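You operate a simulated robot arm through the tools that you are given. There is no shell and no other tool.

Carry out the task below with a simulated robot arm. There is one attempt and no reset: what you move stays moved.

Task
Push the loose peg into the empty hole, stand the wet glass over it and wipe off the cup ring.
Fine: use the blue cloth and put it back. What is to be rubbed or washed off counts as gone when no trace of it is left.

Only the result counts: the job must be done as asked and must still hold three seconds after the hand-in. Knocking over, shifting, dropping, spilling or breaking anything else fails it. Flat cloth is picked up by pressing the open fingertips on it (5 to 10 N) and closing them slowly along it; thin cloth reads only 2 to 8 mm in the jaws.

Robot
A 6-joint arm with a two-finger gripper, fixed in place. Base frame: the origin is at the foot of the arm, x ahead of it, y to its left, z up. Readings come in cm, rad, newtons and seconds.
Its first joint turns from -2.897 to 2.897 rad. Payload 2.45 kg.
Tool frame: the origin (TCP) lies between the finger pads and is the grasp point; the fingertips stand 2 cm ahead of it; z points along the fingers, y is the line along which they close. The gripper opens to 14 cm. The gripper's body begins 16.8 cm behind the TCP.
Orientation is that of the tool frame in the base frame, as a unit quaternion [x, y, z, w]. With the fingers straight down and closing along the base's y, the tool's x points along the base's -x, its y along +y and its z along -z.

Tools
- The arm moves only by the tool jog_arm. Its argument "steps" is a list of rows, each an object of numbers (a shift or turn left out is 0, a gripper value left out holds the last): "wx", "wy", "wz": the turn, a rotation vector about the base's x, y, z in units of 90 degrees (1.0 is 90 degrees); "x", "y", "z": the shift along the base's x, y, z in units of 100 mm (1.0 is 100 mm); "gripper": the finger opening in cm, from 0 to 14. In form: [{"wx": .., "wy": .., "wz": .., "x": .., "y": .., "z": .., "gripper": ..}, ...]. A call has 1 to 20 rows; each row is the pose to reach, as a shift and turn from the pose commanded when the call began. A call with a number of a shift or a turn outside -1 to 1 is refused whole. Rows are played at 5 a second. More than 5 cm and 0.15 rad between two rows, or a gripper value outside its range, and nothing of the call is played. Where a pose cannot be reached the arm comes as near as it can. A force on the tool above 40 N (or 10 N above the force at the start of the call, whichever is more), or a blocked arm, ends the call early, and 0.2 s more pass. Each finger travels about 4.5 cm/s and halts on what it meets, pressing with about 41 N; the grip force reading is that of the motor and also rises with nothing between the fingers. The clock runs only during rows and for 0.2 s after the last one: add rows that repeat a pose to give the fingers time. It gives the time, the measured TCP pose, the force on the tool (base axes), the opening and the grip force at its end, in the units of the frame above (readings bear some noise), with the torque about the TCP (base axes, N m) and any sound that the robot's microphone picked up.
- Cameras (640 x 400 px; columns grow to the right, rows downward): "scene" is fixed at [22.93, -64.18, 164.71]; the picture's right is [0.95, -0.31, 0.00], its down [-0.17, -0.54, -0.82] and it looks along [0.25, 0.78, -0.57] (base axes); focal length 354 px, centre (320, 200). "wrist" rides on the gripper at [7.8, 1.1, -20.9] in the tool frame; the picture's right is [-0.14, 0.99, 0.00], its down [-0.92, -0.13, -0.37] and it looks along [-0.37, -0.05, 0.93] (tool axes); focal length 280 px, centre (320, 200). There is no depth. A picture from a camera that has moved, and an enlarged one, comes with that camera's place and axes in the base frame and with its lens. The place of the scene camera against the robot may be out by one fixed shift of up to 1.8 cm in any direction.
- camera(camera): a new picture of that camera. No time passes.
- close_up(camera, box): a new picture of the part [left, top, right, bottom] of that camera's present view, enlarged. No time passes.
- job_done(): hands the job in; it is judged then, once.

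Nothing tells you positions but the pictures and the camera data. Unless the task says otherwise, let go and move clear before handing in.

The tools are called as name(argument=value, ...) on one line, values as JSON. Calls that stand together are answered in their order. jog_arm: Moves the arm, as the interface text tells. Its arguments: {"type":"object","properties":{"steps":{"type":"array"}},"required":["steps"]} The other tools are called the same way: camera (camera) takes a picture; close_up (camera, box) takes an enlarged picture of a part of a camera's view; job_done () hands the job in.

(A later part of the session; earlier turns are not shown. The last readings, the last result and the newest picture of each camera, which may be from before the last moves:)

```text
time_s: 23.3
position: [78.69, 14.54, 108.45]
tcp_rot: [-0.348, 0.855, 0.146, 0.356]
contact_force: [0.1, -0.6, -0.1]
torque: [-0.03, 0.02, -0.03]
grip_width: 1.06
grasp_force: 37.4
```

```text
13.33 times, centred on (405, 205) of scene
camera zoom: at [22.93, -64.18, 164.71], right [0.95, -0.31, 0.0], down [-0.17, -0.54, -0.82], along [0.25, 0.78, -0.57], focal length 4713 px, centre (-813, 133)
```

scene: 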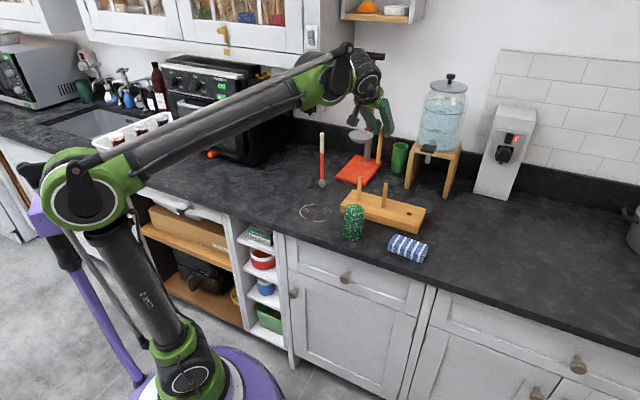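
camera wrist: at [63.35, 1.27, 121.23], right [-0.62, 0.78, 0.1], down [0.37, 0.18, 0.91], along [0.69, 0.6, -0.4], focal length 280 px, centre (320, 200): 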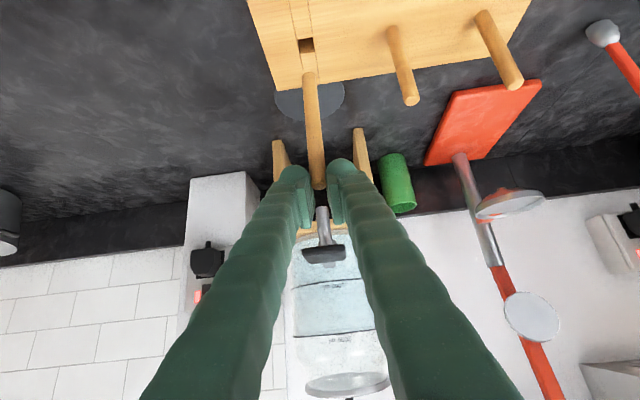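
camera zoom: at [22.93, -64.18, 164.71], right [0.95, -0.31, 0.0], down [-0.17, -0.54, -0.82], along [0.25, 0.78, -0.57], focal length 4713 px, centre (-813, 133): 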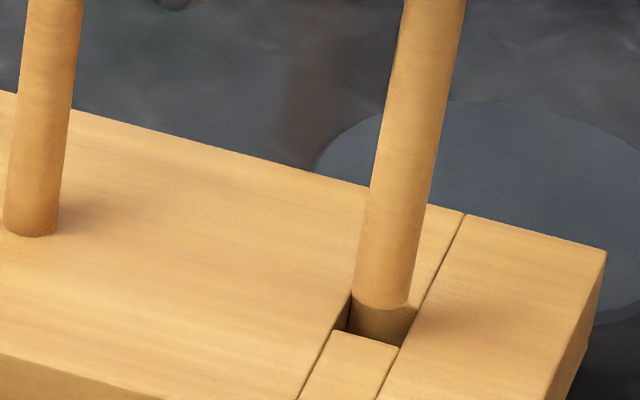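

Nearly aligned, about 0.1 cm off and 0.9 cm above the hole. I'll make a small correction and descend to just over the surface.

jog_arm(steps=[{"x": 0.006, "y": 0.011, "z": -0.03}, {"x": 0.006, "y": 0.011, "z": -0.065}, {"x": 0.006, "y": 0.011, "z": -0.065}])

close_up(camera="wrist", box=[280, 30, 340, 100])

close_up(camera="scene", box=[390, 190, 420, 220])

```text
time_s: 24.1
position: [78.7, 14.68, 107.79]
tcp_rot: [-0.348, 0.855, 0.145, 0.357]
contact_force: [-0.1, 0.5, -0.2]
torque: [-0.01, 0.02, 0.02]
grip_width: 1.05
grasp_force: 38.2
```

```text
5.71 times, centred on (310, 65) of wrist
camera zoom: at [63.22, 1.19, 116.92], right [-0.62, 0.78, 0.1], down [0.37, 0.18, 0.91], along [0.69, 0.6, -0.4], focal length 1602 px, centre (377, 971)
```

zoom: 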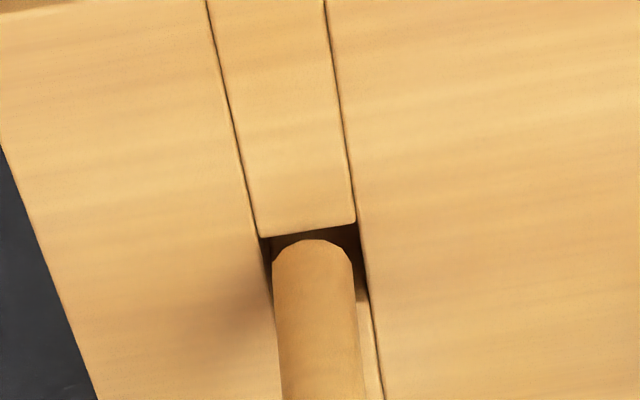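

```text
13.33 times, centred on (405, 205) of scene
camera zoom: at [22.93, -64.18, 164.71], right [0.95, -0.31, 0.0], down [-0.17, -0.54, -0.82], along [0.25, 0.78, -0.57], focal length 4713 px, centre (-813, 133)
```

zoom: 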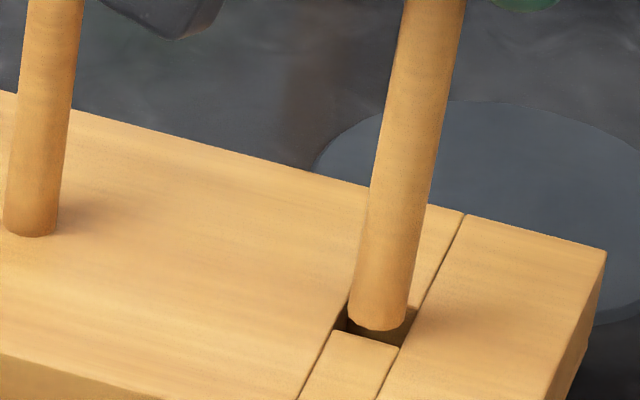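

The peg end is at the mouth of the hole and centred in both views. Lowering it in gently.

jog_arm(steps=[{"x": 0.003, "y": 0.003, "z": -0.02}, {"x": 0.003, "y": 0.003, "z": -0.05}, {"x": 0.003, "y": 0.003, "z": -0.08}, {"x": 0.003, "y": 0.003, "z": -0.1}])

close_up(camera="wrist", box=[280, 30, 340, 100])

close_up(camera="scene", box=[390, 190, 420, 220])

```text
time_s: 25.1
position: [78.79, 14.74, 107.03]
tcp_rot: [-0.348, 0.854, 0.146, 0.358]
contact_force: [-1.8, -1.9, 16.2]
torque: [-0.24, 0.28, 0.0]
grip_width: 1.1
grasp_force: 37.9
stopped in row 4: the force on the tool passed its limit at 40 N (the readings are from after the stop); the commanded pose is now the measured one
```

```text
5.71 times, centred on (310, 65) of wrist
camera zoom: at [63.25, 1.3, 116.17], right [-0.62, 0.78, 0.1], down [0.36, 0.18, 0.91], along [0.69, 0.61, -0.39], focal length 1602 px, centre (377, 971)
```

zoom: 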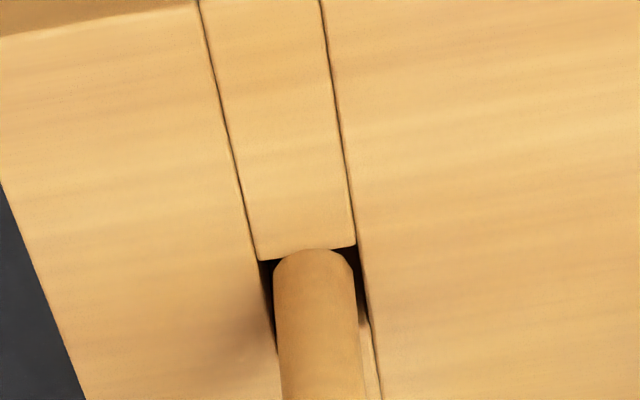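

```text
13.33 times, centred on (405, 205) of scene
camera zoom: at [22.93, -64.18, 164.71], right [0.95, -0.31, 0.0], down [-0.17, -0.54, -0.82], along [0.25, 0.78, -0.57], focal length 4713 px, centre (-813, 133)
```

zoom: 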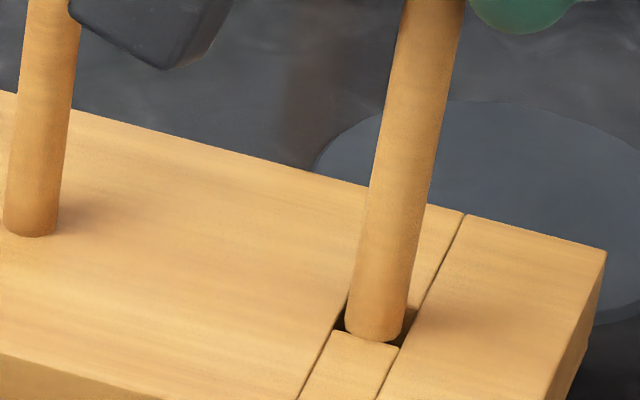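

The peg end caught the near edge of the hole. I'll lift slightly, shift 2 mm towards the wall and lower again.

jog_arm(steps=[{"z": 0.02}, {"x": 0.014, "y": 0.014, "z": 0.02}, {"x": 0.015, "y": 0.015, "z": 0.0}, {"x": 0.015, "y": 0.015, "z": -0.02}, {"x": 0.015, "y": 0.015, "z": -0.04}, {"x": 0.015, "y": 0.015, "z": -0.06}, {"x": 0.015, "y": 0.015, "z": -0.08}])

close_up(camera="wrist", box=[280, 30, 340, 100])

close_up(camera="scene", box=[390, 190, 420, 220])

```text
time_s: 26.7
position: [78.89, 14.86, 106.19]
tcp_rot: [-0.348, 0.855, 0.146, 0.357]
contact_force: [0.2, -0.6, 1.0]
torque: [0.04, -0.02, 0.03]
grip_width: 1.03
grasp_force: 37.4
```

```text
5.71 times, centred on (310, 65) of wrist
camera zoom: at [63.39, 1.48, 115.33], right [-0.62, 0.78, 0.1], down [0.36, 0.18, 0.91], along [0.69, 0.61, -0.39], focal length 1602 px, centre (377, 971)
```

zoom: 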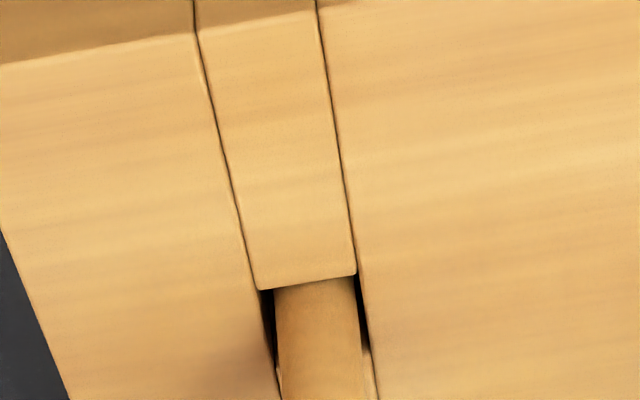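

```text
13.33 times, centred on (405, 205) of scene
camera zoom: at [22.93, -64.18, 164.71], right [0.95, -0.31, 0.0], down [-0.17, -0.54, -0.82], along [0.25, 0.78, -0.57], focal length 4713 px, centre (-813, 133)
```

zoom: 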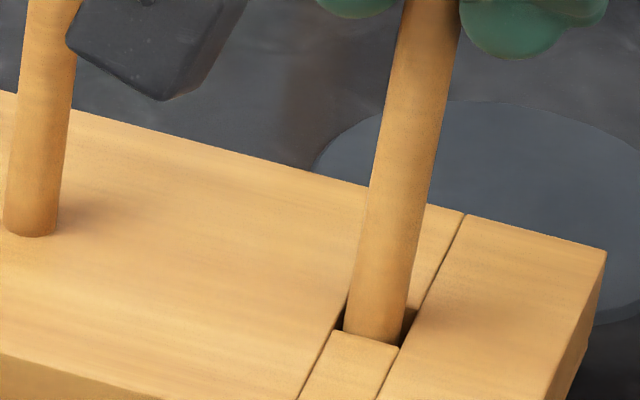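

It entered the hole with no resistance. I'll keep pushing until it bottoms out.

jog_arm(steps=[{"z": -0.04}, {"z": -0.08}, {"z": -0.12}, {"z": -0.16}, {"z": -0.2}, {"z": -0.24}, {"z": -0.28}, {"z": -0.32}, {"z": -0.36}, {"z": -0.4}])

close_up(camera="scene", box=[340, 160, 440, 230])

camera(camera="wrist")

```text
time_s: 28.0
position: [78.93, 14.98, 104.31]
tcp_rot: [-0.347, 0.854, 0.145, 0.359]
contact_force: [-2.9, -2.0, 19.8]
torque: [-0.24, 0.28, 0.04]
grip_width: 1.09
grasp_force: 37.5
stopped in row 6: the force on the tool passed its limit at 40 N (the readings are from after the stop); the commanded pose is now the measured one
```

```text
5.71 times, centred on (390, 195) of scene
camera zoom: at [22.93, -64.18, 164.71], right [0.95, -0.31, 0.0], down [-0.17, -0.54, -0.82], along [0.25, 0.78, -0.57], focal length 2020 px, centre (-80, 229)
```

zoom: 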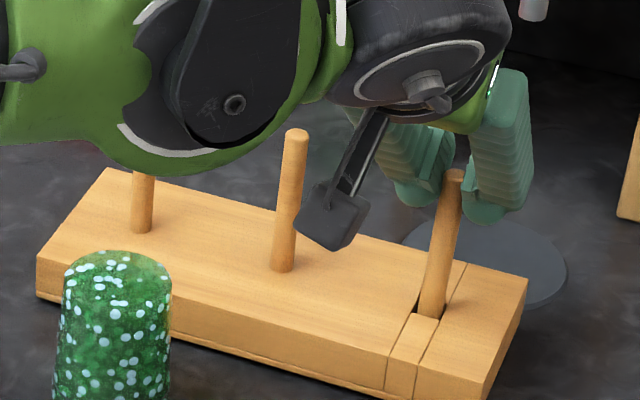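

```text
taken
camera wrist: at [63.42, 1.47, 113.37], right [-0.62, 0.78, 0.1], down [0.36, 0.17, 0.92], along [0.69, 0.61, -0.39], focal length 280 px, centre (320, 200)
```

wrist: 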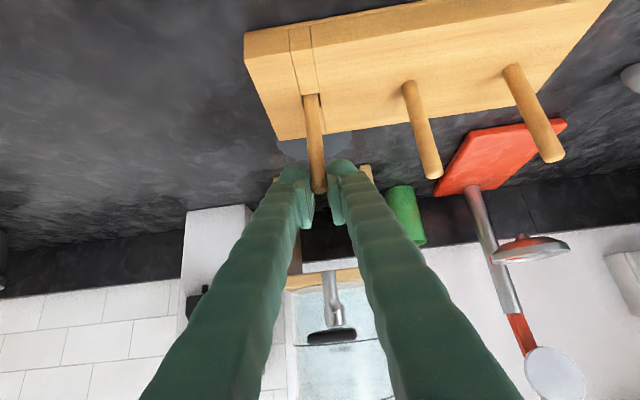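

It has gone about 2.7 cm deep and then resisted. I'll release, back away and compare its height with the other two pegs.

jog_arm(steps=[{"gripper": 1.6}, {"gripper": 2.4}, {"gripper": 3.0}, {"gripper": 3.0}, {"gripper": 3.0, "z": 0.15}, {"gripper": 3.0, "z": 0.5}, {"gripper": 3.0, "z": 0.9}, {"gripper": 3.0, "z": 1.0}])

camera(camera="wrist")

close_up(camera="scene", box=[340, 160, 440, 230])

```text
time_s: 29.8
position: [78.95, 15.1, 114.16]
tcp_rot: [-0.347, 0.854, 0.147, 0.358]
contact_force: [0.5, 0.0, -0.2]
torque: [0.02, 0.0, -0.02]
grip_width: 3.02
grasp_force: 0.2
```

```text
taken
camera wrist: at [63.45, 1.66, 123.23], right [-0.62, 0.78, 0.1], down [0.36, 0.17, 0.92], along [0.69, 0.61, -0.39], focal length 280 px, centre (320, 200)
```

wrist: 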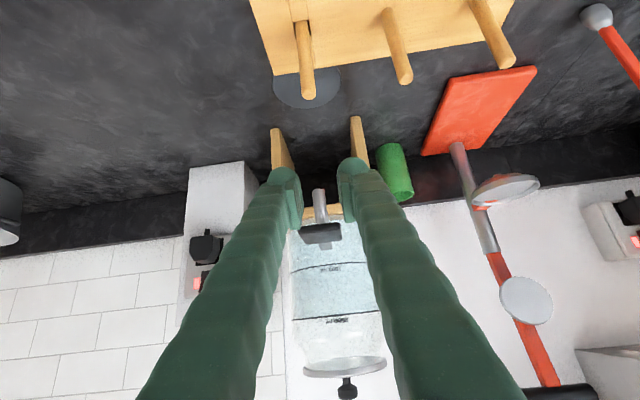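

```text
5.71 times, centred on (390, 195) of scene
camera zoom: at [22.93, -64.18, 164.71], right [0.95, -0.31, 0.0], down [-0.17, -0.54, -0.82], along [0.25, 0.78, -0.57], focal length 2020 px, centre (-80, 229)
```

zoom: 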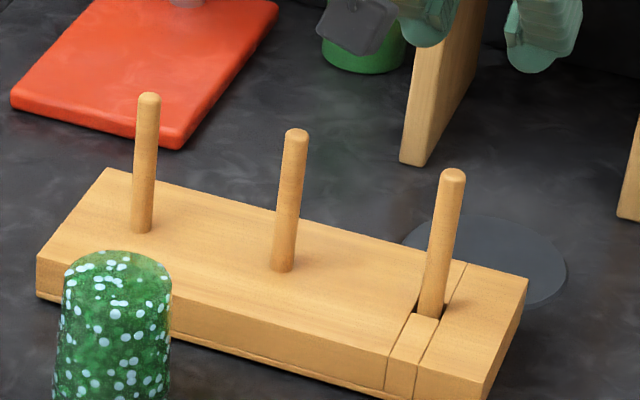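

The new peg stands as high as the other two, so it is fully seated. Next is the glass: I'll back off, return the tool to vertical and look at it from above.

jog_arm(steps=[{"z": 0.3}, {"z": 0.6, "x": -0.2, "y": -0.2}, {"wx": -0.051, "wy": 0.0516, "z": 0.8, "x": -0.5, "y": -0.4}, {"wx": -0.101, "wy": 0.103, "z": 0.8, "x": -0.8, "y": -0.6}, {"wx": -0.152, "wy": 0.155, "z": 0.8, "x": -1.0, "y": -0.7}, {"wx": -0.202, "wy": 0.206, "z": 0.8, "x": -1.0, "y": -0.7}, {"wx": -0.253, "wy": 0.258, "z": 0.8, "x": -1.0, "y": -0.7}, {"wx": -0.303, "wy": 0.309, "z": 0.8, "x": -1.0, "y": -0.7}, {"wx": -0.354, "wy": 0.361, "z": 0.8, "x": -1.0, "y": -0.7}, {"wx": -0.354, "wy": 0.361, "z": 0.8, "x": -1.0, "y": -0.7, "gripper": 5}, {"wx": -0.354, "wy": 0.361, "z": 0.8, "x": -1.0, "y": -0.7, "gripper": 10}])

camera(camera="wrist")

camera(camera="scene")

```text
time_s: 32.2
position: [68.98, 7.94, 122.29]
tcp_rot: [-0.376, 0.926, -0.001, 0.0]
contact_force: [-0.7, 0.0, -0.5]
torque: [0.02, 0.0, 0.03]
grip_width: 8.11
grasp_force: 0.1
```

```text
taken
camera wrist: at [62.52, 3.3, 143.18], right [-0.59, 0.81, 0.0], down [0.75, 0.55, 0.37], along [0.3, 0.22, -0.93], focal length 280 px, centre (320, 200)
```

wrist: 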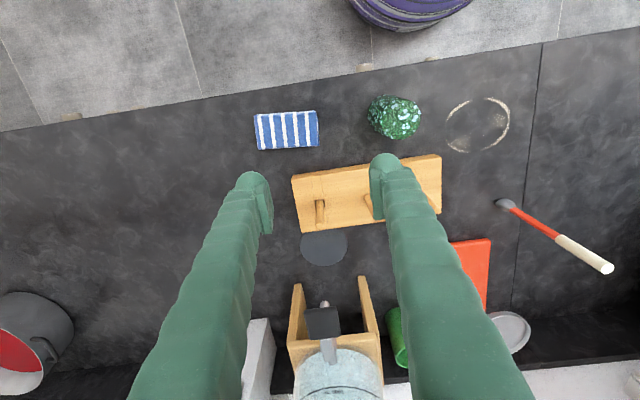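

```text
taken
```

scene: 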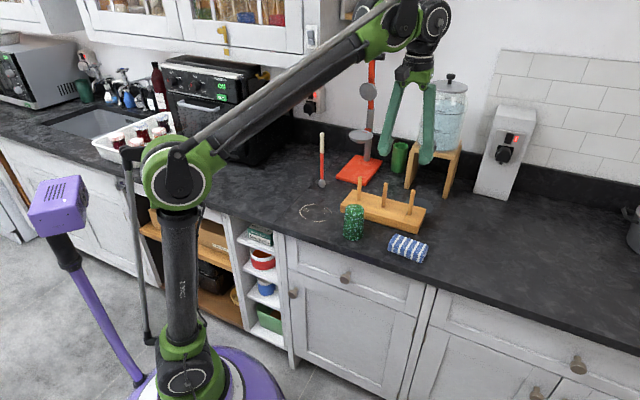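

The view from above is clear. I'll enlarge the glass, the board, the cloth and the ring to measure them.

close_up(camera="wrist", box=[340, 70, 450, 170])

close_up(camera="wrist", box=[240, 90, 400, 250])

close_up(camera="wrist", box=[420, 80, 540, 170])

close_up(camera="scene", box=[330, 170, 440, 250])

```text
4.00 times, centred on (395, 120) of wrist
camera zoom: at [62.52, 3.3, 143.18], right [-0.59, 0.81, 0.0], down [0.75, 0.55, 0.37], along [0.3, 0.22, -0.93], focal length 1122 px, centre (20, 520)
```

zoom: 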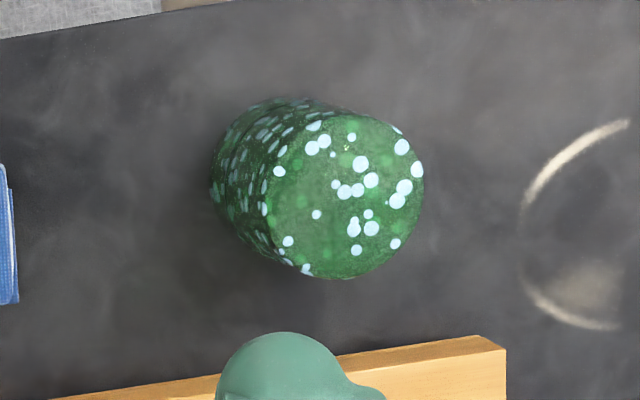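

```text
2.50 times, centred on (320, 170) of wrist
camera zoom: at [62.52, 3.3, 143.18], right [-0.59, 0.81, 0.0], down [0.75, 0.55, 0.37], along [0.3, 0.22, -0.93], focal length 701 px, centre (320, 275)
```

zoom: 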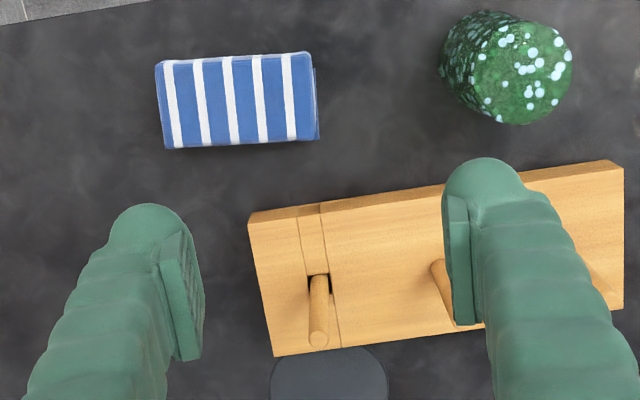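

```text
4.44 times, centred on (480, 125) of wrist
camera zoom: at [62.52, 3.3, 143.18], right [-0.59, 0.81, 0.0], down [0.75, 0.55, 0.37], along [0.3, 0.22, -0.93], focal length 1246 px, centre (-391, 533)
```

zoom: 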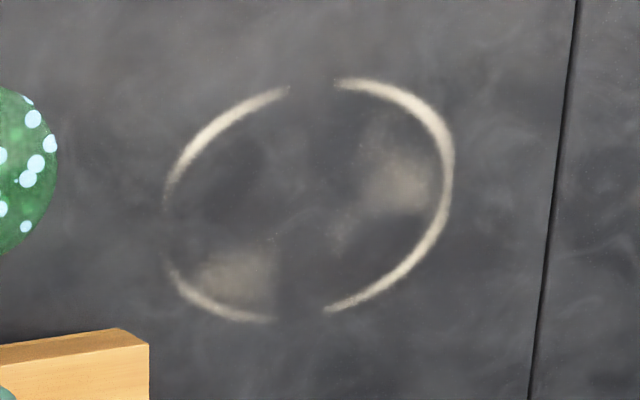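

```text
5.00 times, centred on (385, 210) of scene
camera zoom: at [22.93, -64.18, 164.71], right [0.95, -0.31, 0.0], down [-0.17, -0.54, -0.82], along [0.25, 0.78, -0.57], focal length 1767 px, centre (-5, 150)
```

zoom: 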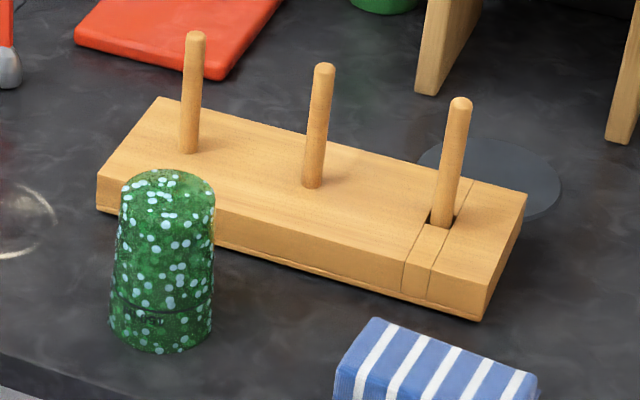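

I take the glass to be at (58.9, 15.2) with its top at z≈101.6, and the new peg at (78.8, 15.1). I'll move above the glass and check centring.

jog_arm(steps=[{"x": -0.35, "y": 0.25, "gripper": 10}, {"x": -0.7, "y": 0.5, "gripper": 10}, {"x": -1.0, "y": 0.726, "gripper": 10}, {"x": -1.0, "y": 0.726, "z": -0.3}, {"x": -1.0, "y": 0.726, "z": -0.6}, {"x": -1.0, "y": 0.726, "z": -0.9}, {"x": -1.0, "y": 0.726, "z": -0.9}])

camera(camera="wrist")

close_up(camera="scene", box=[310, 150, 420, 250])

```text
time_s: 33.8
position: [58.85, 15.08, 113.12]
tcp_rot: [-0.377, 0.926, 0.0, 0.001]
contact_force: [-0.1, 0.3, 0.6]
torque: [0.01, -0.01, 0.0]
grip_width: 10.02
grasp_force: 0.0
```

```text
taken
camera wrist: at [52.27, 10.47, 134.04], right [-0.59, 0.81, 0.0], down [0.75, 0.55, 0.37], along [0.3, 0.22, -0.93], focal length 280 px, centre (320, 200)
```

wrist: 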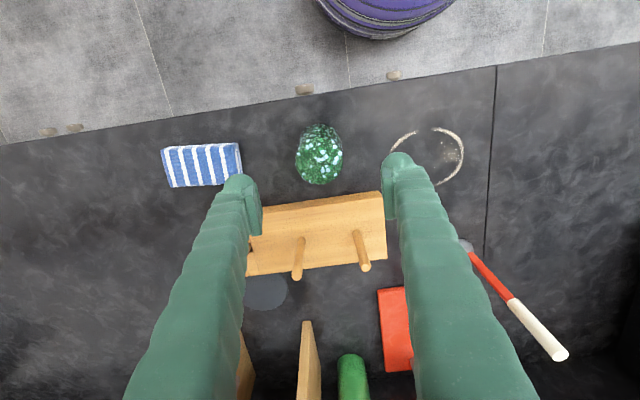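

```text
4.00 times, centred on (365, 200) of scene
camera zoom: at [22.93, -64.18, 164.71], right [0.95, -0.31, 0.0], down [-0.17, -0.54, -0.82], along [0.25, 0.78, -0.57], focal length 1414 px, centre (140, 200)
```

zoom: 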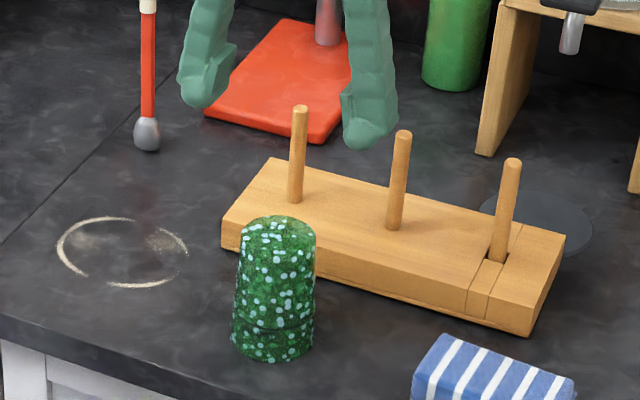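

close_up(camera="wrist", box=[280, 110, 360, 200])

```text
4.44 times, centred on (320, 155) of wrist
camera zoom: at [52.27, 10.47, 134.04], right [-0.59, 0.81, 0.0], down [0.75, 0.55, 0.37], along [0.3, 0.22, -0.93], focal length 1246 px, centre (320, 400)
```

zoom: 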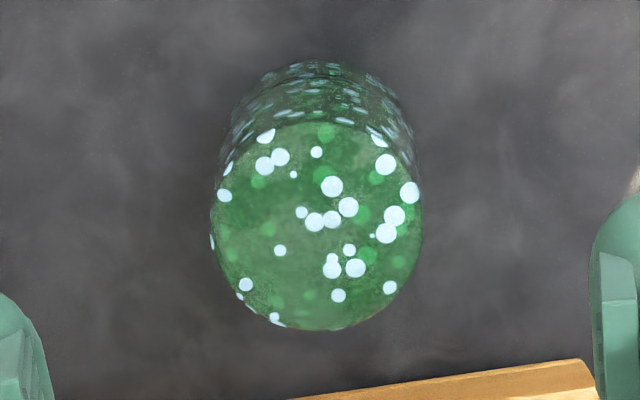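

The glass is centred under the gripper. I'll descend around it and close gently.

jog_arm(steps=[{"z": -0.3, "gripper": 9.5}, {"z": -0.6, "gripper": 9}, {"z": -0.9, "gripper": 9}, {"z": -1.0, "gripper": 9}])

jog_arm(steps=[{"z": -0.2}, {"z": -0.4}, {"z": -0.6}, {"z": -0.62}, {"z": -0.62}])

camera(camera="wrist")

close_up(camera="scene", box=[310, 150, 420, 250])

```text
time_s: 34.8
position: [58.9, 15.18, 103.24]
tcp_rot: [-0.377, 0.926, -0.001, 0.0]
contact_force: [-0.3, 0.3, 0.6]
torque: [0.0, -0.01, 0.0]
grip_width: 9.0
grasp_force: 0.1
```

```text
time_s: 36.0
position: [59.01, 15.19, 96.88]
tcp_rot: [-0.377, 0.926, -0.001, 0.0]
contact_force: [0.5, -0.1, 0.1]
torque: [0.02, 0.01, -0.03]
grip_width: 9.01
grasp_force: 0.1
```

```text
taken
camera wrist: at [52.55, 10.56, 117.89], right [-0.59, 0.81, 0.0], down [0.75, 0.55, 0.37], along [0.3, 0.22, -0.93], focal length 280 px, centre (320, 200)
```

wrist: 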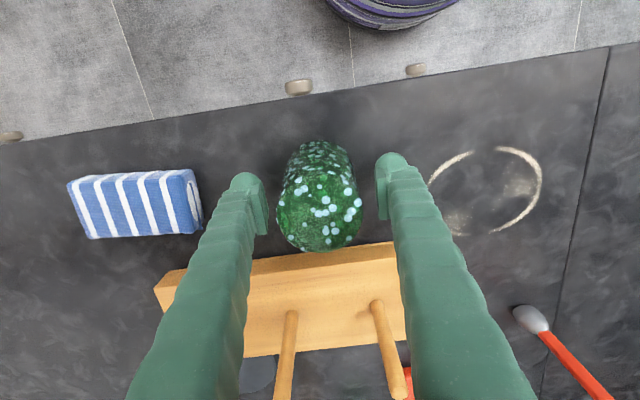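

```text
4.00 times, centred on (365, 200) of scene
camera zoom: at [22.93, -64.18, 164.71], right [0.95, -0.31, 0.0], down [-0.17, -0.54, -0.82], along [0.25, 0.78, -0.57], focal length 1414 px, centre (140, 200)
```

zoom: 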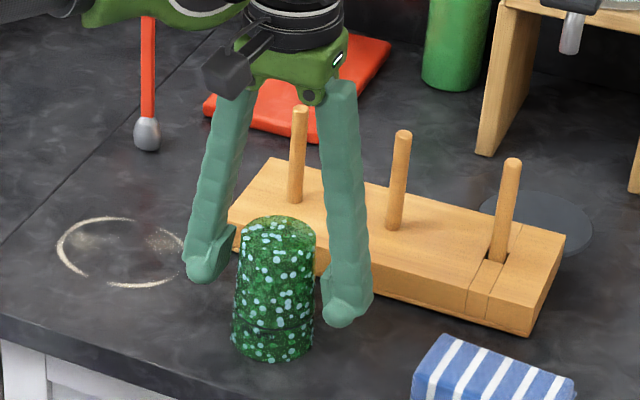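

The fingers straddle the glass evenly. Closing in small steps.

jog_arm(steps=[{"gripper": 8.2}, {"gripper": 7.4}, {"gripper": 6.9}, {"gripper": 6.6}, {"gripper": 6.4}, {"gripper": 6.2}, {"gripper": 6.0}, {"gripper": 5.8}, {"gripper": 5.6}, {"gripper": 5.4}, {"gripper": 5.4}])

```text
time_s: 38.4
position: [58.9, 15.25, 96.97]
tcp_rot: [-0.377, 0.926, -0.001, 0.001]
contact_force: [1.2, 0.6, 1.0]
torque: [0.07, 0.06, 0.0]
grip_width: 6.21
grasp_force: 41.3
```

The fingers stopped on the glass at 6.2 cm. I'll lift 2 cm and check that it holds.

jog_arm(steps=[{"z": 0.05}, {"z": 0.1}, {"z": 0.15}, {"z": 0.2}, {"z": 0.2}])

camera(camera="wrist")

close_up(camera="scene", box=[310, 150, 420, 250])

```text
time_s: 39.6
position: [59.01, 15.07, 99.1]
tcp_rot: [-0.378, 0.926, 0.0, 0.001]
contact_force: [-0.2, 0.2, -2.3]
torque: [0.03, 0.01, -0.02]
grip_width: 6.19
grasp_force: 40.4
```

```text
taken
camera wrist: at [52.5, 10.45, 120.02], right [-0.59, 0.81, 0.0], down [0.75, 0.55, 0.37], along [0.3, 0.22, -0.93], focal length 280 px, centre (320, 200)
```

wrist: 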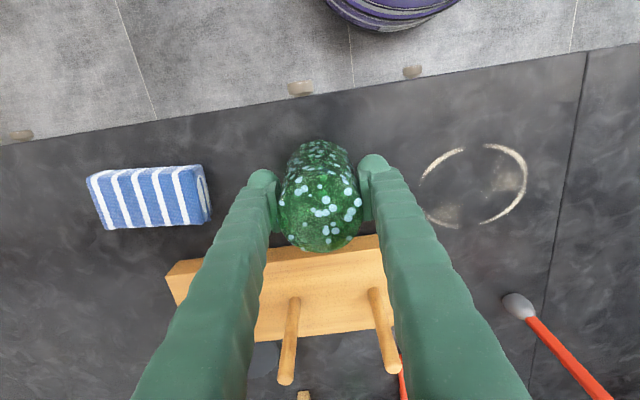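

```text
4.00 times, centred on (365, 200) of scene
camera zoom: at [22.93, -64.18, 164.71], right [0.95, -0.31, 0.0], down [-0.17, -0.54, -0.82], along [0.25, 0.78, -0.57], focal length 1414 px, centre (140, 200)
```

zoom: 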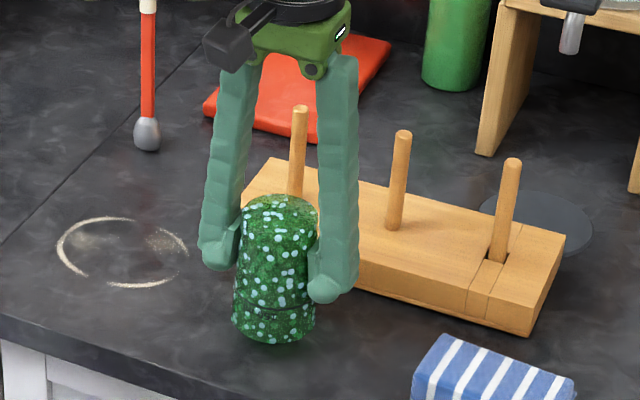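

The glass is held. I'll raise it well above the peg tops and carry it over the new peg.

jog_arm(steps=[{"z": 0.25}, {"z": 0.5}, {"z": 0.75}, {"z": 1.0}])

jog_arm(steps=[{"z": 0.25}, {"z": 0.5}, {"x": 0.3, "z": 0.55}, {"x": 0.6, "z": 0.55}, {"x": 0.9, "z": 0.55}, {"x": 1.0, "z": 0.55}])

jog_arm(steps=[{"x": 0.3}, {"x": 0.6}, {"x": 0.85}, {"x": 0.98}, {"x": 0.98}])

camera(camera="wrist")

close_up(camera="scene", box=[340, 110, 450, 240])

```text
time_s: 40.6
position: [58.98, 15.15, 108.97]
tcp_rot: [-0.377, 0.926, -0.001, 0.0]
contact_force: [0.0, 0.3, -2.6]
torque: [-0.02, -0.01, 0.02]
grip_width: 6.2
grasp_force: 41.2
```

```text
time_s: 42.0
position: [68.86, 15.31, 114.3]
tcp_rot: [-0.377, 0.926, -0.001, 0.0]
contact_force: [-0.6, -0.4, -2.5]
torque: [0.03, -0.05, 0.02]
grip_width: 6.2
grasp_force: 40.9
```

```text
time_s: 43.2
position: [78.64, 15.25, 114.63]
tcp_rot: [-0.378, 0.926, -0.001, 0.001]
contact_force: [-0.5, -0.4, -1.3]
torque: [0.01, -0.03, 0.01]
grip_width: 6.18
grasp_force: 41.0
```

```text
taken
camera wrist: at [72.12, 10.71, 135.48], right [-0.59, 0.81, 0.0], down [0.75, 0.55, 0.37], along [0.3, 0.22, -0.93], focal length 280 px, centre (320, 200)
```

wrist: 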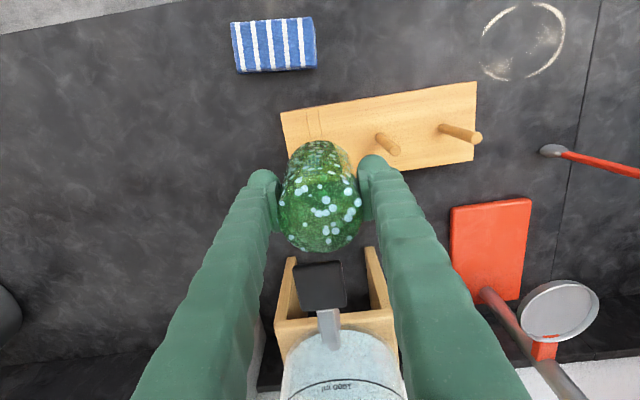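

```text
3.08 times, centred on (395, 175) of scene
camera zoom: at [22.93, -64.18, 164.71], right [0.95, -0.31, 0.0], down [-0.17, -0.54, -0.82], along [0.25, 0.78, -0.57], focal length 1088 px, centre (89, 277)
```

zoom: 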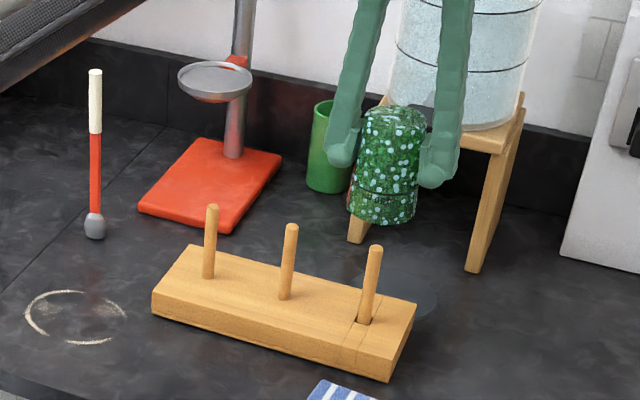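

The glass is centred over the new peg. Lowering it 9 cm first, then in fine steps.

jog_arm(steps=[{"z": -0.15}, {"z": -0.3}, {"z": -0.45}, {"z": -0.6}, {"z": -0.75}, {"z": -0.9}, {"z": -1.0}, {"z": -1.0}])

close_up(camera="scene", box=[360, 150, 450, 240])

camera(camera="wrist")

```text
time_s: 45.0
position: [78.73, 15.36, 104.48]
tcp_rot: [-0.378, 0.926, -0.001, 0.0]
contact_force: [0.0, 0.5, -2.8]
torque: [0.02, 0.0, -0.05]
grip_width: 6.19
grasp_force: 41.3
```

```text
4.44 times, centred on (405, 195) of scene
camera zoom: at [22.93, -64.18, 164.71], right [0.95, -0.31, 0.0], down [-0.17, -0.54, -0.82], along [0.25, 0.78, -0.57], focal length 1571 px, centre (-58, 222)
```

zoom: 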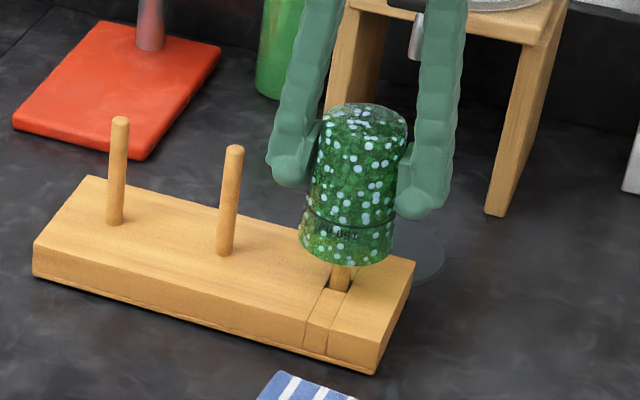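

```text
taken
camera wrist: at [72.31, 10.6, 125.47], right [-0.59, 0.81, 0.0], down [0.75, 0.55, 0.37], along [0.3, 0.22, -0.93], focal length 280 px, centre (320, 200)
```

wrist: 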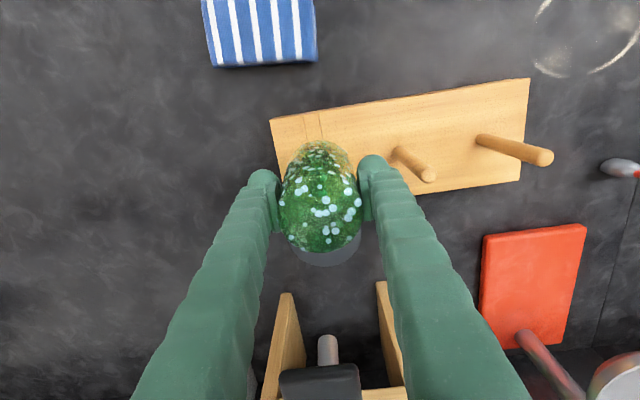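

jog_arm(steps=[{"z": -0.1}, {"z": -0.2}, {"z": -0.27}, {"z": -0.3}, {"z": -0.3}])

close_up(camera="scene", box=[380, 170, 430, 230])

```text
time_s: 46.2
position: [78.75, 15.19, 101.39]
tcp_rot: [-0.377, 0.926, -0.001, 0.0]
contact_force: [-1.1, -0.2, -2.2]
torque: [0.0, 0.01, -0.02]
grip_width: 6.21
grasp_force: 40.5
```

```text
6.67 times, centred on (405, 200) of scene
camera zoom: at [22.93, -64.18, 164.71], right [0.95, -0.31, 0.0], down [-0.17, -0.54, -0.82], along [0.25, 0.78, -0.57], focal length 2356 px, centre (-247, 200)
```

zoom: 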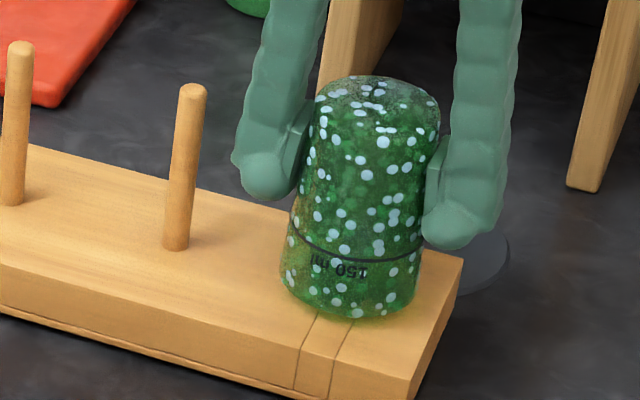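

The rim is just above the board. Lowering in 1 mm steps.

jog_arm(steps=[{"z": -0.01}, {"z": -0.02}, {"z": -0.03}, {"z": -0.03}])

```text
time_s: 47.2
position: [78.7, 15.29, 101.18]
tcp_rot: [-0.376, 0.926, -0.001, 0.0]
contact_force: [0.7, -0.5, -1.3]
torque: [-0.02, 0.02, -0.02]
grip_width: 6.19
grasp_force: 41.2
```

jog_arm(steps=[{"z": -0.01}, {"z": -0.02}, {"z": -0.03}, {"z": -0.03}])

```text
time_s: 48.2
position: [78.81, 15.2, 100.86]
tcp_rot: [-0.377, 0.926, -0.001, 0.001]
contact_force: [0.5, 0.2, -1.8]
torque: [0.0, -0.01, 0.04]
grip_width: 6.19
grasp_force: 40.8
```

Still no contact; the glass weight is fully on the gripper. I continue in small steps.

jog_arm(steps=[{"z": -0.01}, {"z": -0.02}, {"z": -0.03}, {"z": -0.03}])

close_up(camera="scene", box=[385, 195, 425, 225])

```text
time_s: 49.2
position: [78.72, 15.24, 100.73]
tcp_rot: [-0.378, 0.926, -0.002, 0.001]
contact_force: [-1.0, -0.3, 38.2]
torque: [-0.08, -0.04, -0.01]
grip_width: 6.22
grasp_force: 40.8
```

```text
13.33 times, centred on (405, 210) of scene
camera zoom: at [22.93, -64.18, 164.71], right [0.95, -0.31, 0.0], down [-0.17, -0.54, -0.82], along [0.25, 0.78, -0.57], focal length 4713 px, centre (-813, 67)
```

zoom: 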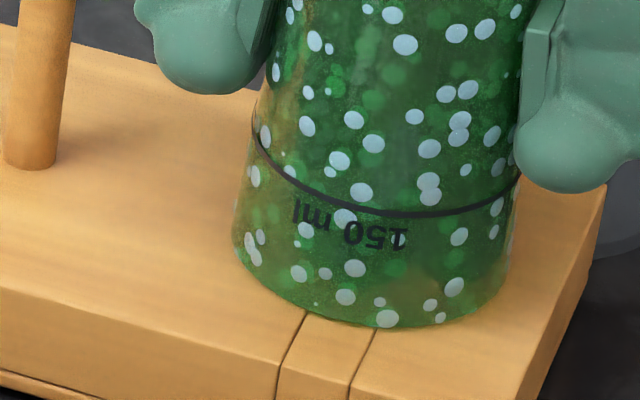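

The glass is resting on the board. I'll ease off the pressure, open the fingers and rise clear.

jog_arm(steps=[{"z": 0.01}, {"z": 0.013}])

jog_arm(steps=[{"gripper": 6.4}, {"gripper": 6.7}, {"gripper": 7.2}, {"gripper": 7.8}, {"gripper": 8.2}, {"gripper": 8.2}])

close_up(camera="scene", box=[360, 160, 440, 230])

camera(camera="wrist")

```text
time_s: 49.8
position: [78.74, 15.29, 100.79]
tcp_rot: [-0.378, 0.926, -0.001, 0.001]
contact_force: [0.6, -0.6, 22.8]
torque: [-0.06, -0.03, 0.0]
grip_width: 6.21
grasp_force: 40.3
```

```text
time_s: 51.2
position: [78.82, 15.27, 100.72]
tcp_rot: [-0.378, 0.926, -0.001, 0.0]
contact_force: [0.3, 0.4, 0.1]
torque: [0.01, 0.0, -0.01]
grip_width: 8.19
grasp_force: 0.1
```

```text
5.71 times, centred on (400, 195) of scene
camera zoom: at [22.93, -64.18, 164.71], right [0.95, -0.31, 0.0], down [-0.17, -0.54, -0.82], along [0.25, 0.78, -0.57], focal length 2020 px, centre (-137, 229)
```

zoom: 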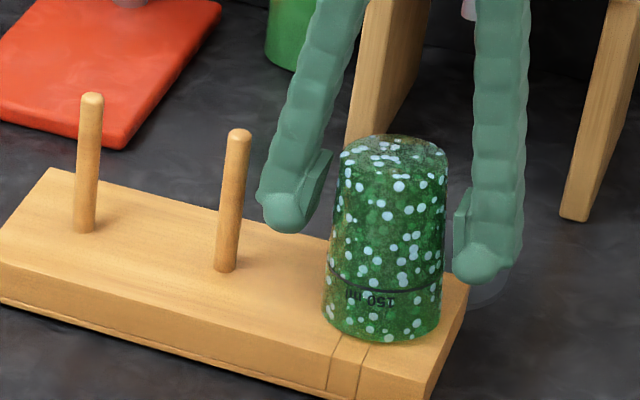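

```text
taken
camera wrist: at [72.34, 10.6, 121.65], right [-0.59, 0.81, 0.0], down [0.75, 0.55, 0.37], along [0.3, 0.22, -0.93], focal length 280 px, centre (320, 200)
```

wrist: 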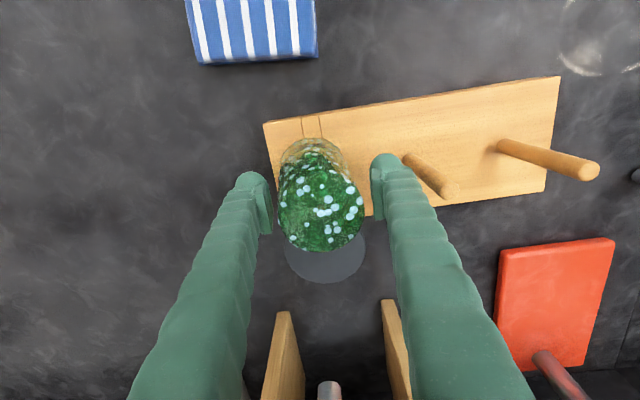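

The glass stands over the peg on its own. I'll rise straight up and then look at the cloth from above.

jog_arm(steps=[{"z": 0.2, "gripper": 8.4}, {"z": 0.5}, {"z": 0.8}, {"z": 1.0}])

jog_arm(steps=[{"z": 0.3}, {"z": 0.5, "x": -0.2, "y": -0.2}, {"z": 0.5, "x": -0.5, "y": -0.5}, {"z": 0.5, "x": -0.8, "y": -0.85}, {"z": 0.5, "x": -0.9, "y": -1.0}, {"z": 0.5, "x": -0.9, "y": -1.0}])

camera(camera="wrist")

camera(camera="scene")

```text
time_s: 52.2
position: [79.01, 15.02, 110.94]
tcp_rot: [-0.377, 0.926, -0.001, 0.001]
contact_force: [0.7, -0.3, 0.0]
torque: [0.02, 0.03, 0.04]
grip_width: 8.41
grasp_force: 0.0
```

```text
time_s: 53.6
position: [69.83, 4.95, 115.42]
tcp_rot: [-0.376, 0.927, -0.002, 0.001]
contact_force: [0.0, 0.2, -1.1]
torque: [0.02, 0.0, 0.0]
grip_width: 8.37
grasp_force: 0.0
```

```text
taken
camera wrist: at [63.37, 0.28, 136.38], right [-0.59, 0.81, 0.0], down [0.75, 0.55, 0.37], along [0.3, 0.22, -0.93], focal length 280 px, centre (320, 200)
```

wrist: 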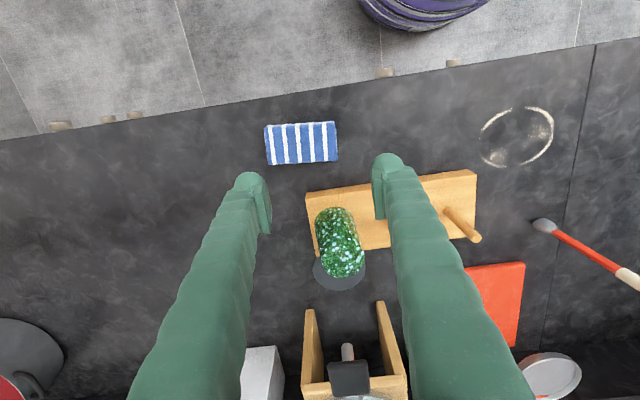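

```text
taken
```

scene: 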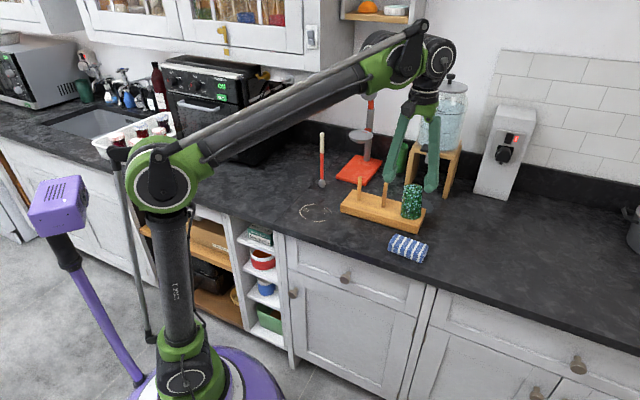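

close_up(camera="wrist", box=[250, 100, 350, 180])

close_up(camera="wrist", box=[465, 90, 575, 180])

close_up(camera="scene", box=[380, 225, 435, 270])

```text
5.00 times, centred on (300, 140) of wrist
camera zoom: at [63.37, 0.28, 136.38], right [-0.59, 0.81, 0.0], down [0.75, 0.55, 0.37], along [0.3, 0.22, -0.93], focal length 1402 px, centre (420, 500)
```

zoom: 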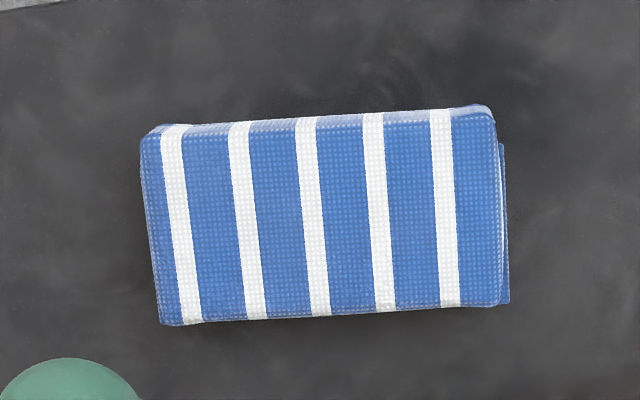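

```text
4.44 times, centred on (520, 135) of wrist
camera zoom: at [63.37, 0.28, 136.38], right [-0.59, 0.81, 0.0], down [0.75, 0.55, 0.37], along [0.3, 0.22, -0.93], focal length 1246 px, centre (-569, 489)
```

zoom: 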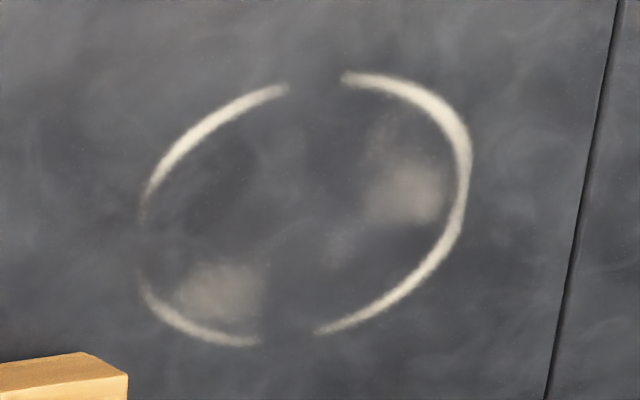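

```text
8.89 times, centred on (408, 248) of scene
camera zoom: at [22.93, -64.18, 164.71], right [0.95, -0.31, 0.0], down [-0.17, -0.54, -0.82], along [0.25, 0.78, -0.57], focal length 3142 px, centre (-458, -222)
```

zoom: 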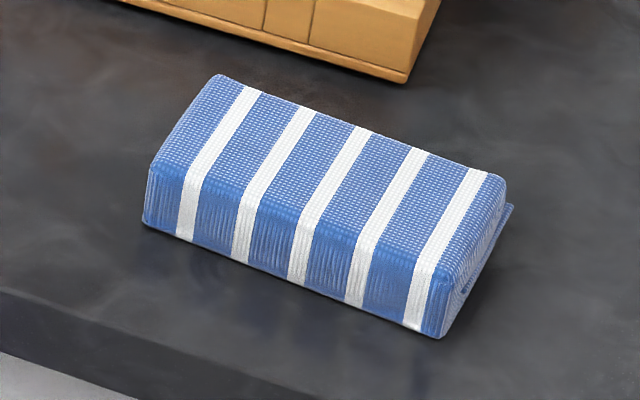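

The cloth is a folded pad about 10.7 × 6 cm centred near (71.7, 2.7), with its long axis at azimuth ≈130°. I'll turn the gripper by about −94° so that it closes across the short side.

jog_arm(steps=[{"wz": -0.09, "x": 0.05, "y": -0.06}, {"wz": -0.18, "x": 0.1, "y": -0.12}, {"wz": -0.27, "x": 0.18, "y": -0.23}, {"wz": -0.36, "x": 0.18, "y": -0.23}, {"wz": -0.45, "x": 0.18, "y": -0.23}, {"wz": -0.54, "x": 0.18, "y": -0.23}, {"wz": -0.63, "x": 0.18, "y": -0.23}, {"wz": -0.72, "x": 0.18, "y": -0.23}, {"wz": -0.81, "x": 0.18, "y": -0.23}, {"wz": -0.9, "x": 0.18, "y": -0.23}, {"wz": -0.99, "x": 0.18, "y": -0.23}, {"wz": -0.99, "x": 0.18, "y": -0.23}])

jog_arm(steps=[{"wz": -0.058}, {"wz": -0.058, "z": -0.3}, {"wz": -0.058, "z": -0.6}, {"wz": -0.058, "z": -0.8}, {"wz": -0.058, "z": -0.8}])

camera(camera="wrist")

camera(camera="scene")

```text
time_s: 56.2
position: [71.48, 2.72, 115.75]
tcp_rot: [0.382, 0.924, -0.001, -0.001]
contact_force: [-0.2, 0.2, -0.7]
torque: [-0.01, -0.03, -0.01]
grip_width: 8.4
grasp_force: 0.0
```

```text
time_s: 57.4
position: [71.76, 2.78, 107.52]
tcp_rot: [0.424, 0.906, -0.001, 0.0]
contact_force: [-0.1, 0.1, -0.8]
torque: [0.0, 0.04, 0.0]
grip_width: 8.4
grasp_force: 0.1
```

```text
taken
camera wrist: at [67.51, 9.55, 128.54], right [0.85, 0.53, 0.0], down [0.49, -0.79, 0.37], along [0.19, -0.31, -0.93], focal length 280 px, centre (320, 200)
```

wrist: 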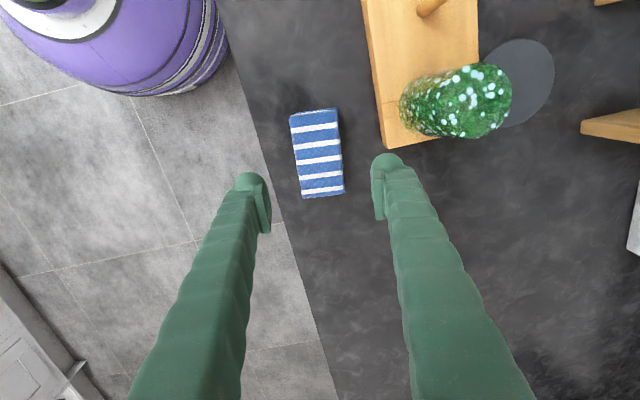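

```text
taken
```

scene: 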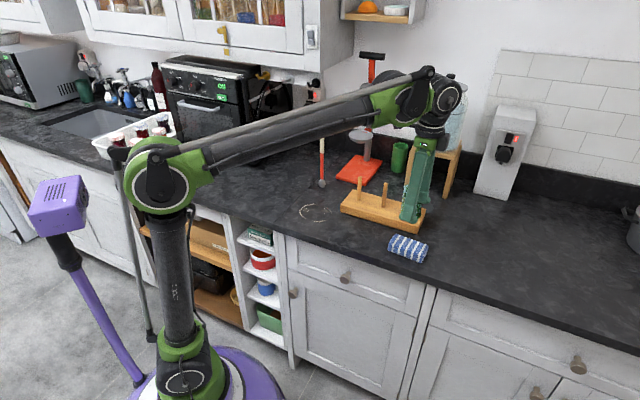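

close_up(camera="wrist", box=[270, 95, 370, 215])

```text
3.33 times, centred on (320, 155) of wrist
camera zoom: at [67.51, 9.55, 128.54], right [0.85, 0.53, 0.0], down [0.49, -0.79, 0.37], along [0.19, -0.31, -0.93], focal length 935 px, centre (320, 350)
```

zoom: 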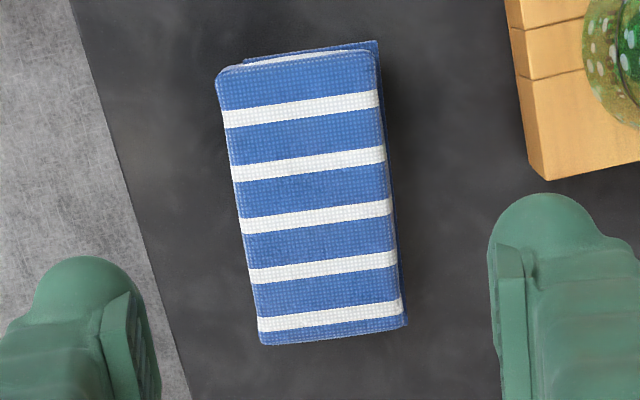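

The gripper is aligned with the cloth. I'll make a small centring shift and descend with the fingers on either side of it.

jog_arm(steps=[{"x": -0.013, "y": -0.008, "z": -0.3, "gripper": 8.2}, {"x": -0.013, "y": -0.008, "z": -0.6, "gripper": 8}, {"x": -0.013, "y": -0.008, "z": -0.9}, {"x": -0.013, "y": -0.008, "z": -1.0}, {"x": -0.013, "y": -0.008, "z": -1.0}])

camera(camera="wrist")

close_up(camera="scene", box=[360, 190, 450, 270])

```text
time_s: 58.6
position: [71.44, 2.78, 97.72]
tcp_rot: [0.424, 0.906, -0.001, -0.001]
contact_force: [0.5, 0.4, 0.4]
torque: [0.01, -0.01, 0.0]
grip_width: 7.99
grasp_force: 0.1
```

```text
taken
camera wrist: at [67.2, 9.59, 118.62], right [0.85, 0.53, 0.0], down [0.49, -0.79, 0.37], along [0.19, -0.31, -0.93], focal length 280 px, centre (320, 200)
```

wrist: 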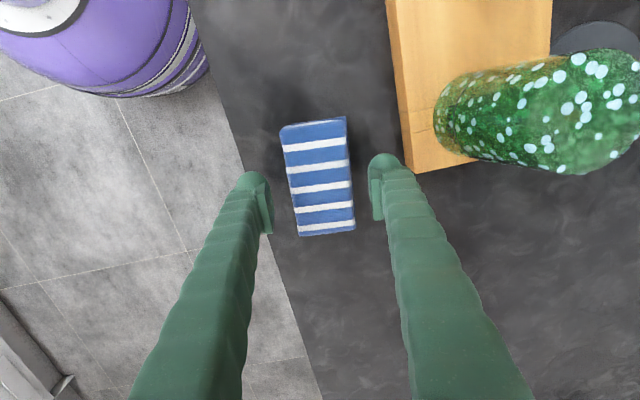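

```text
5.00 times, centred on (405, 230) of scene
camera zoom: at [22.93, -64.18, 164.71], right [0.95, -0.31, 0.0], down [-0.17, -0.54, -0.82], along [0.25, 0.78, -0.57], focal length 1767 px, centre (-105, 50)
```

zoom: 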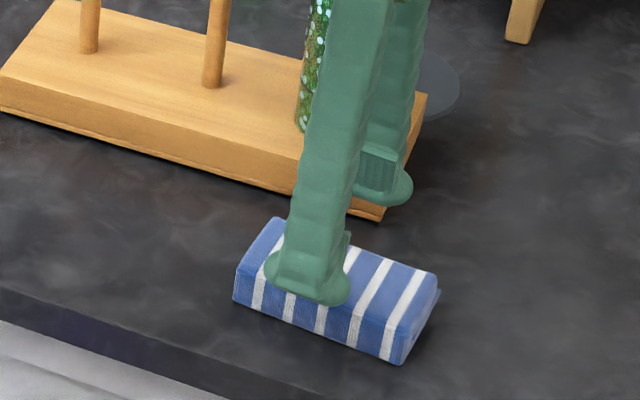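

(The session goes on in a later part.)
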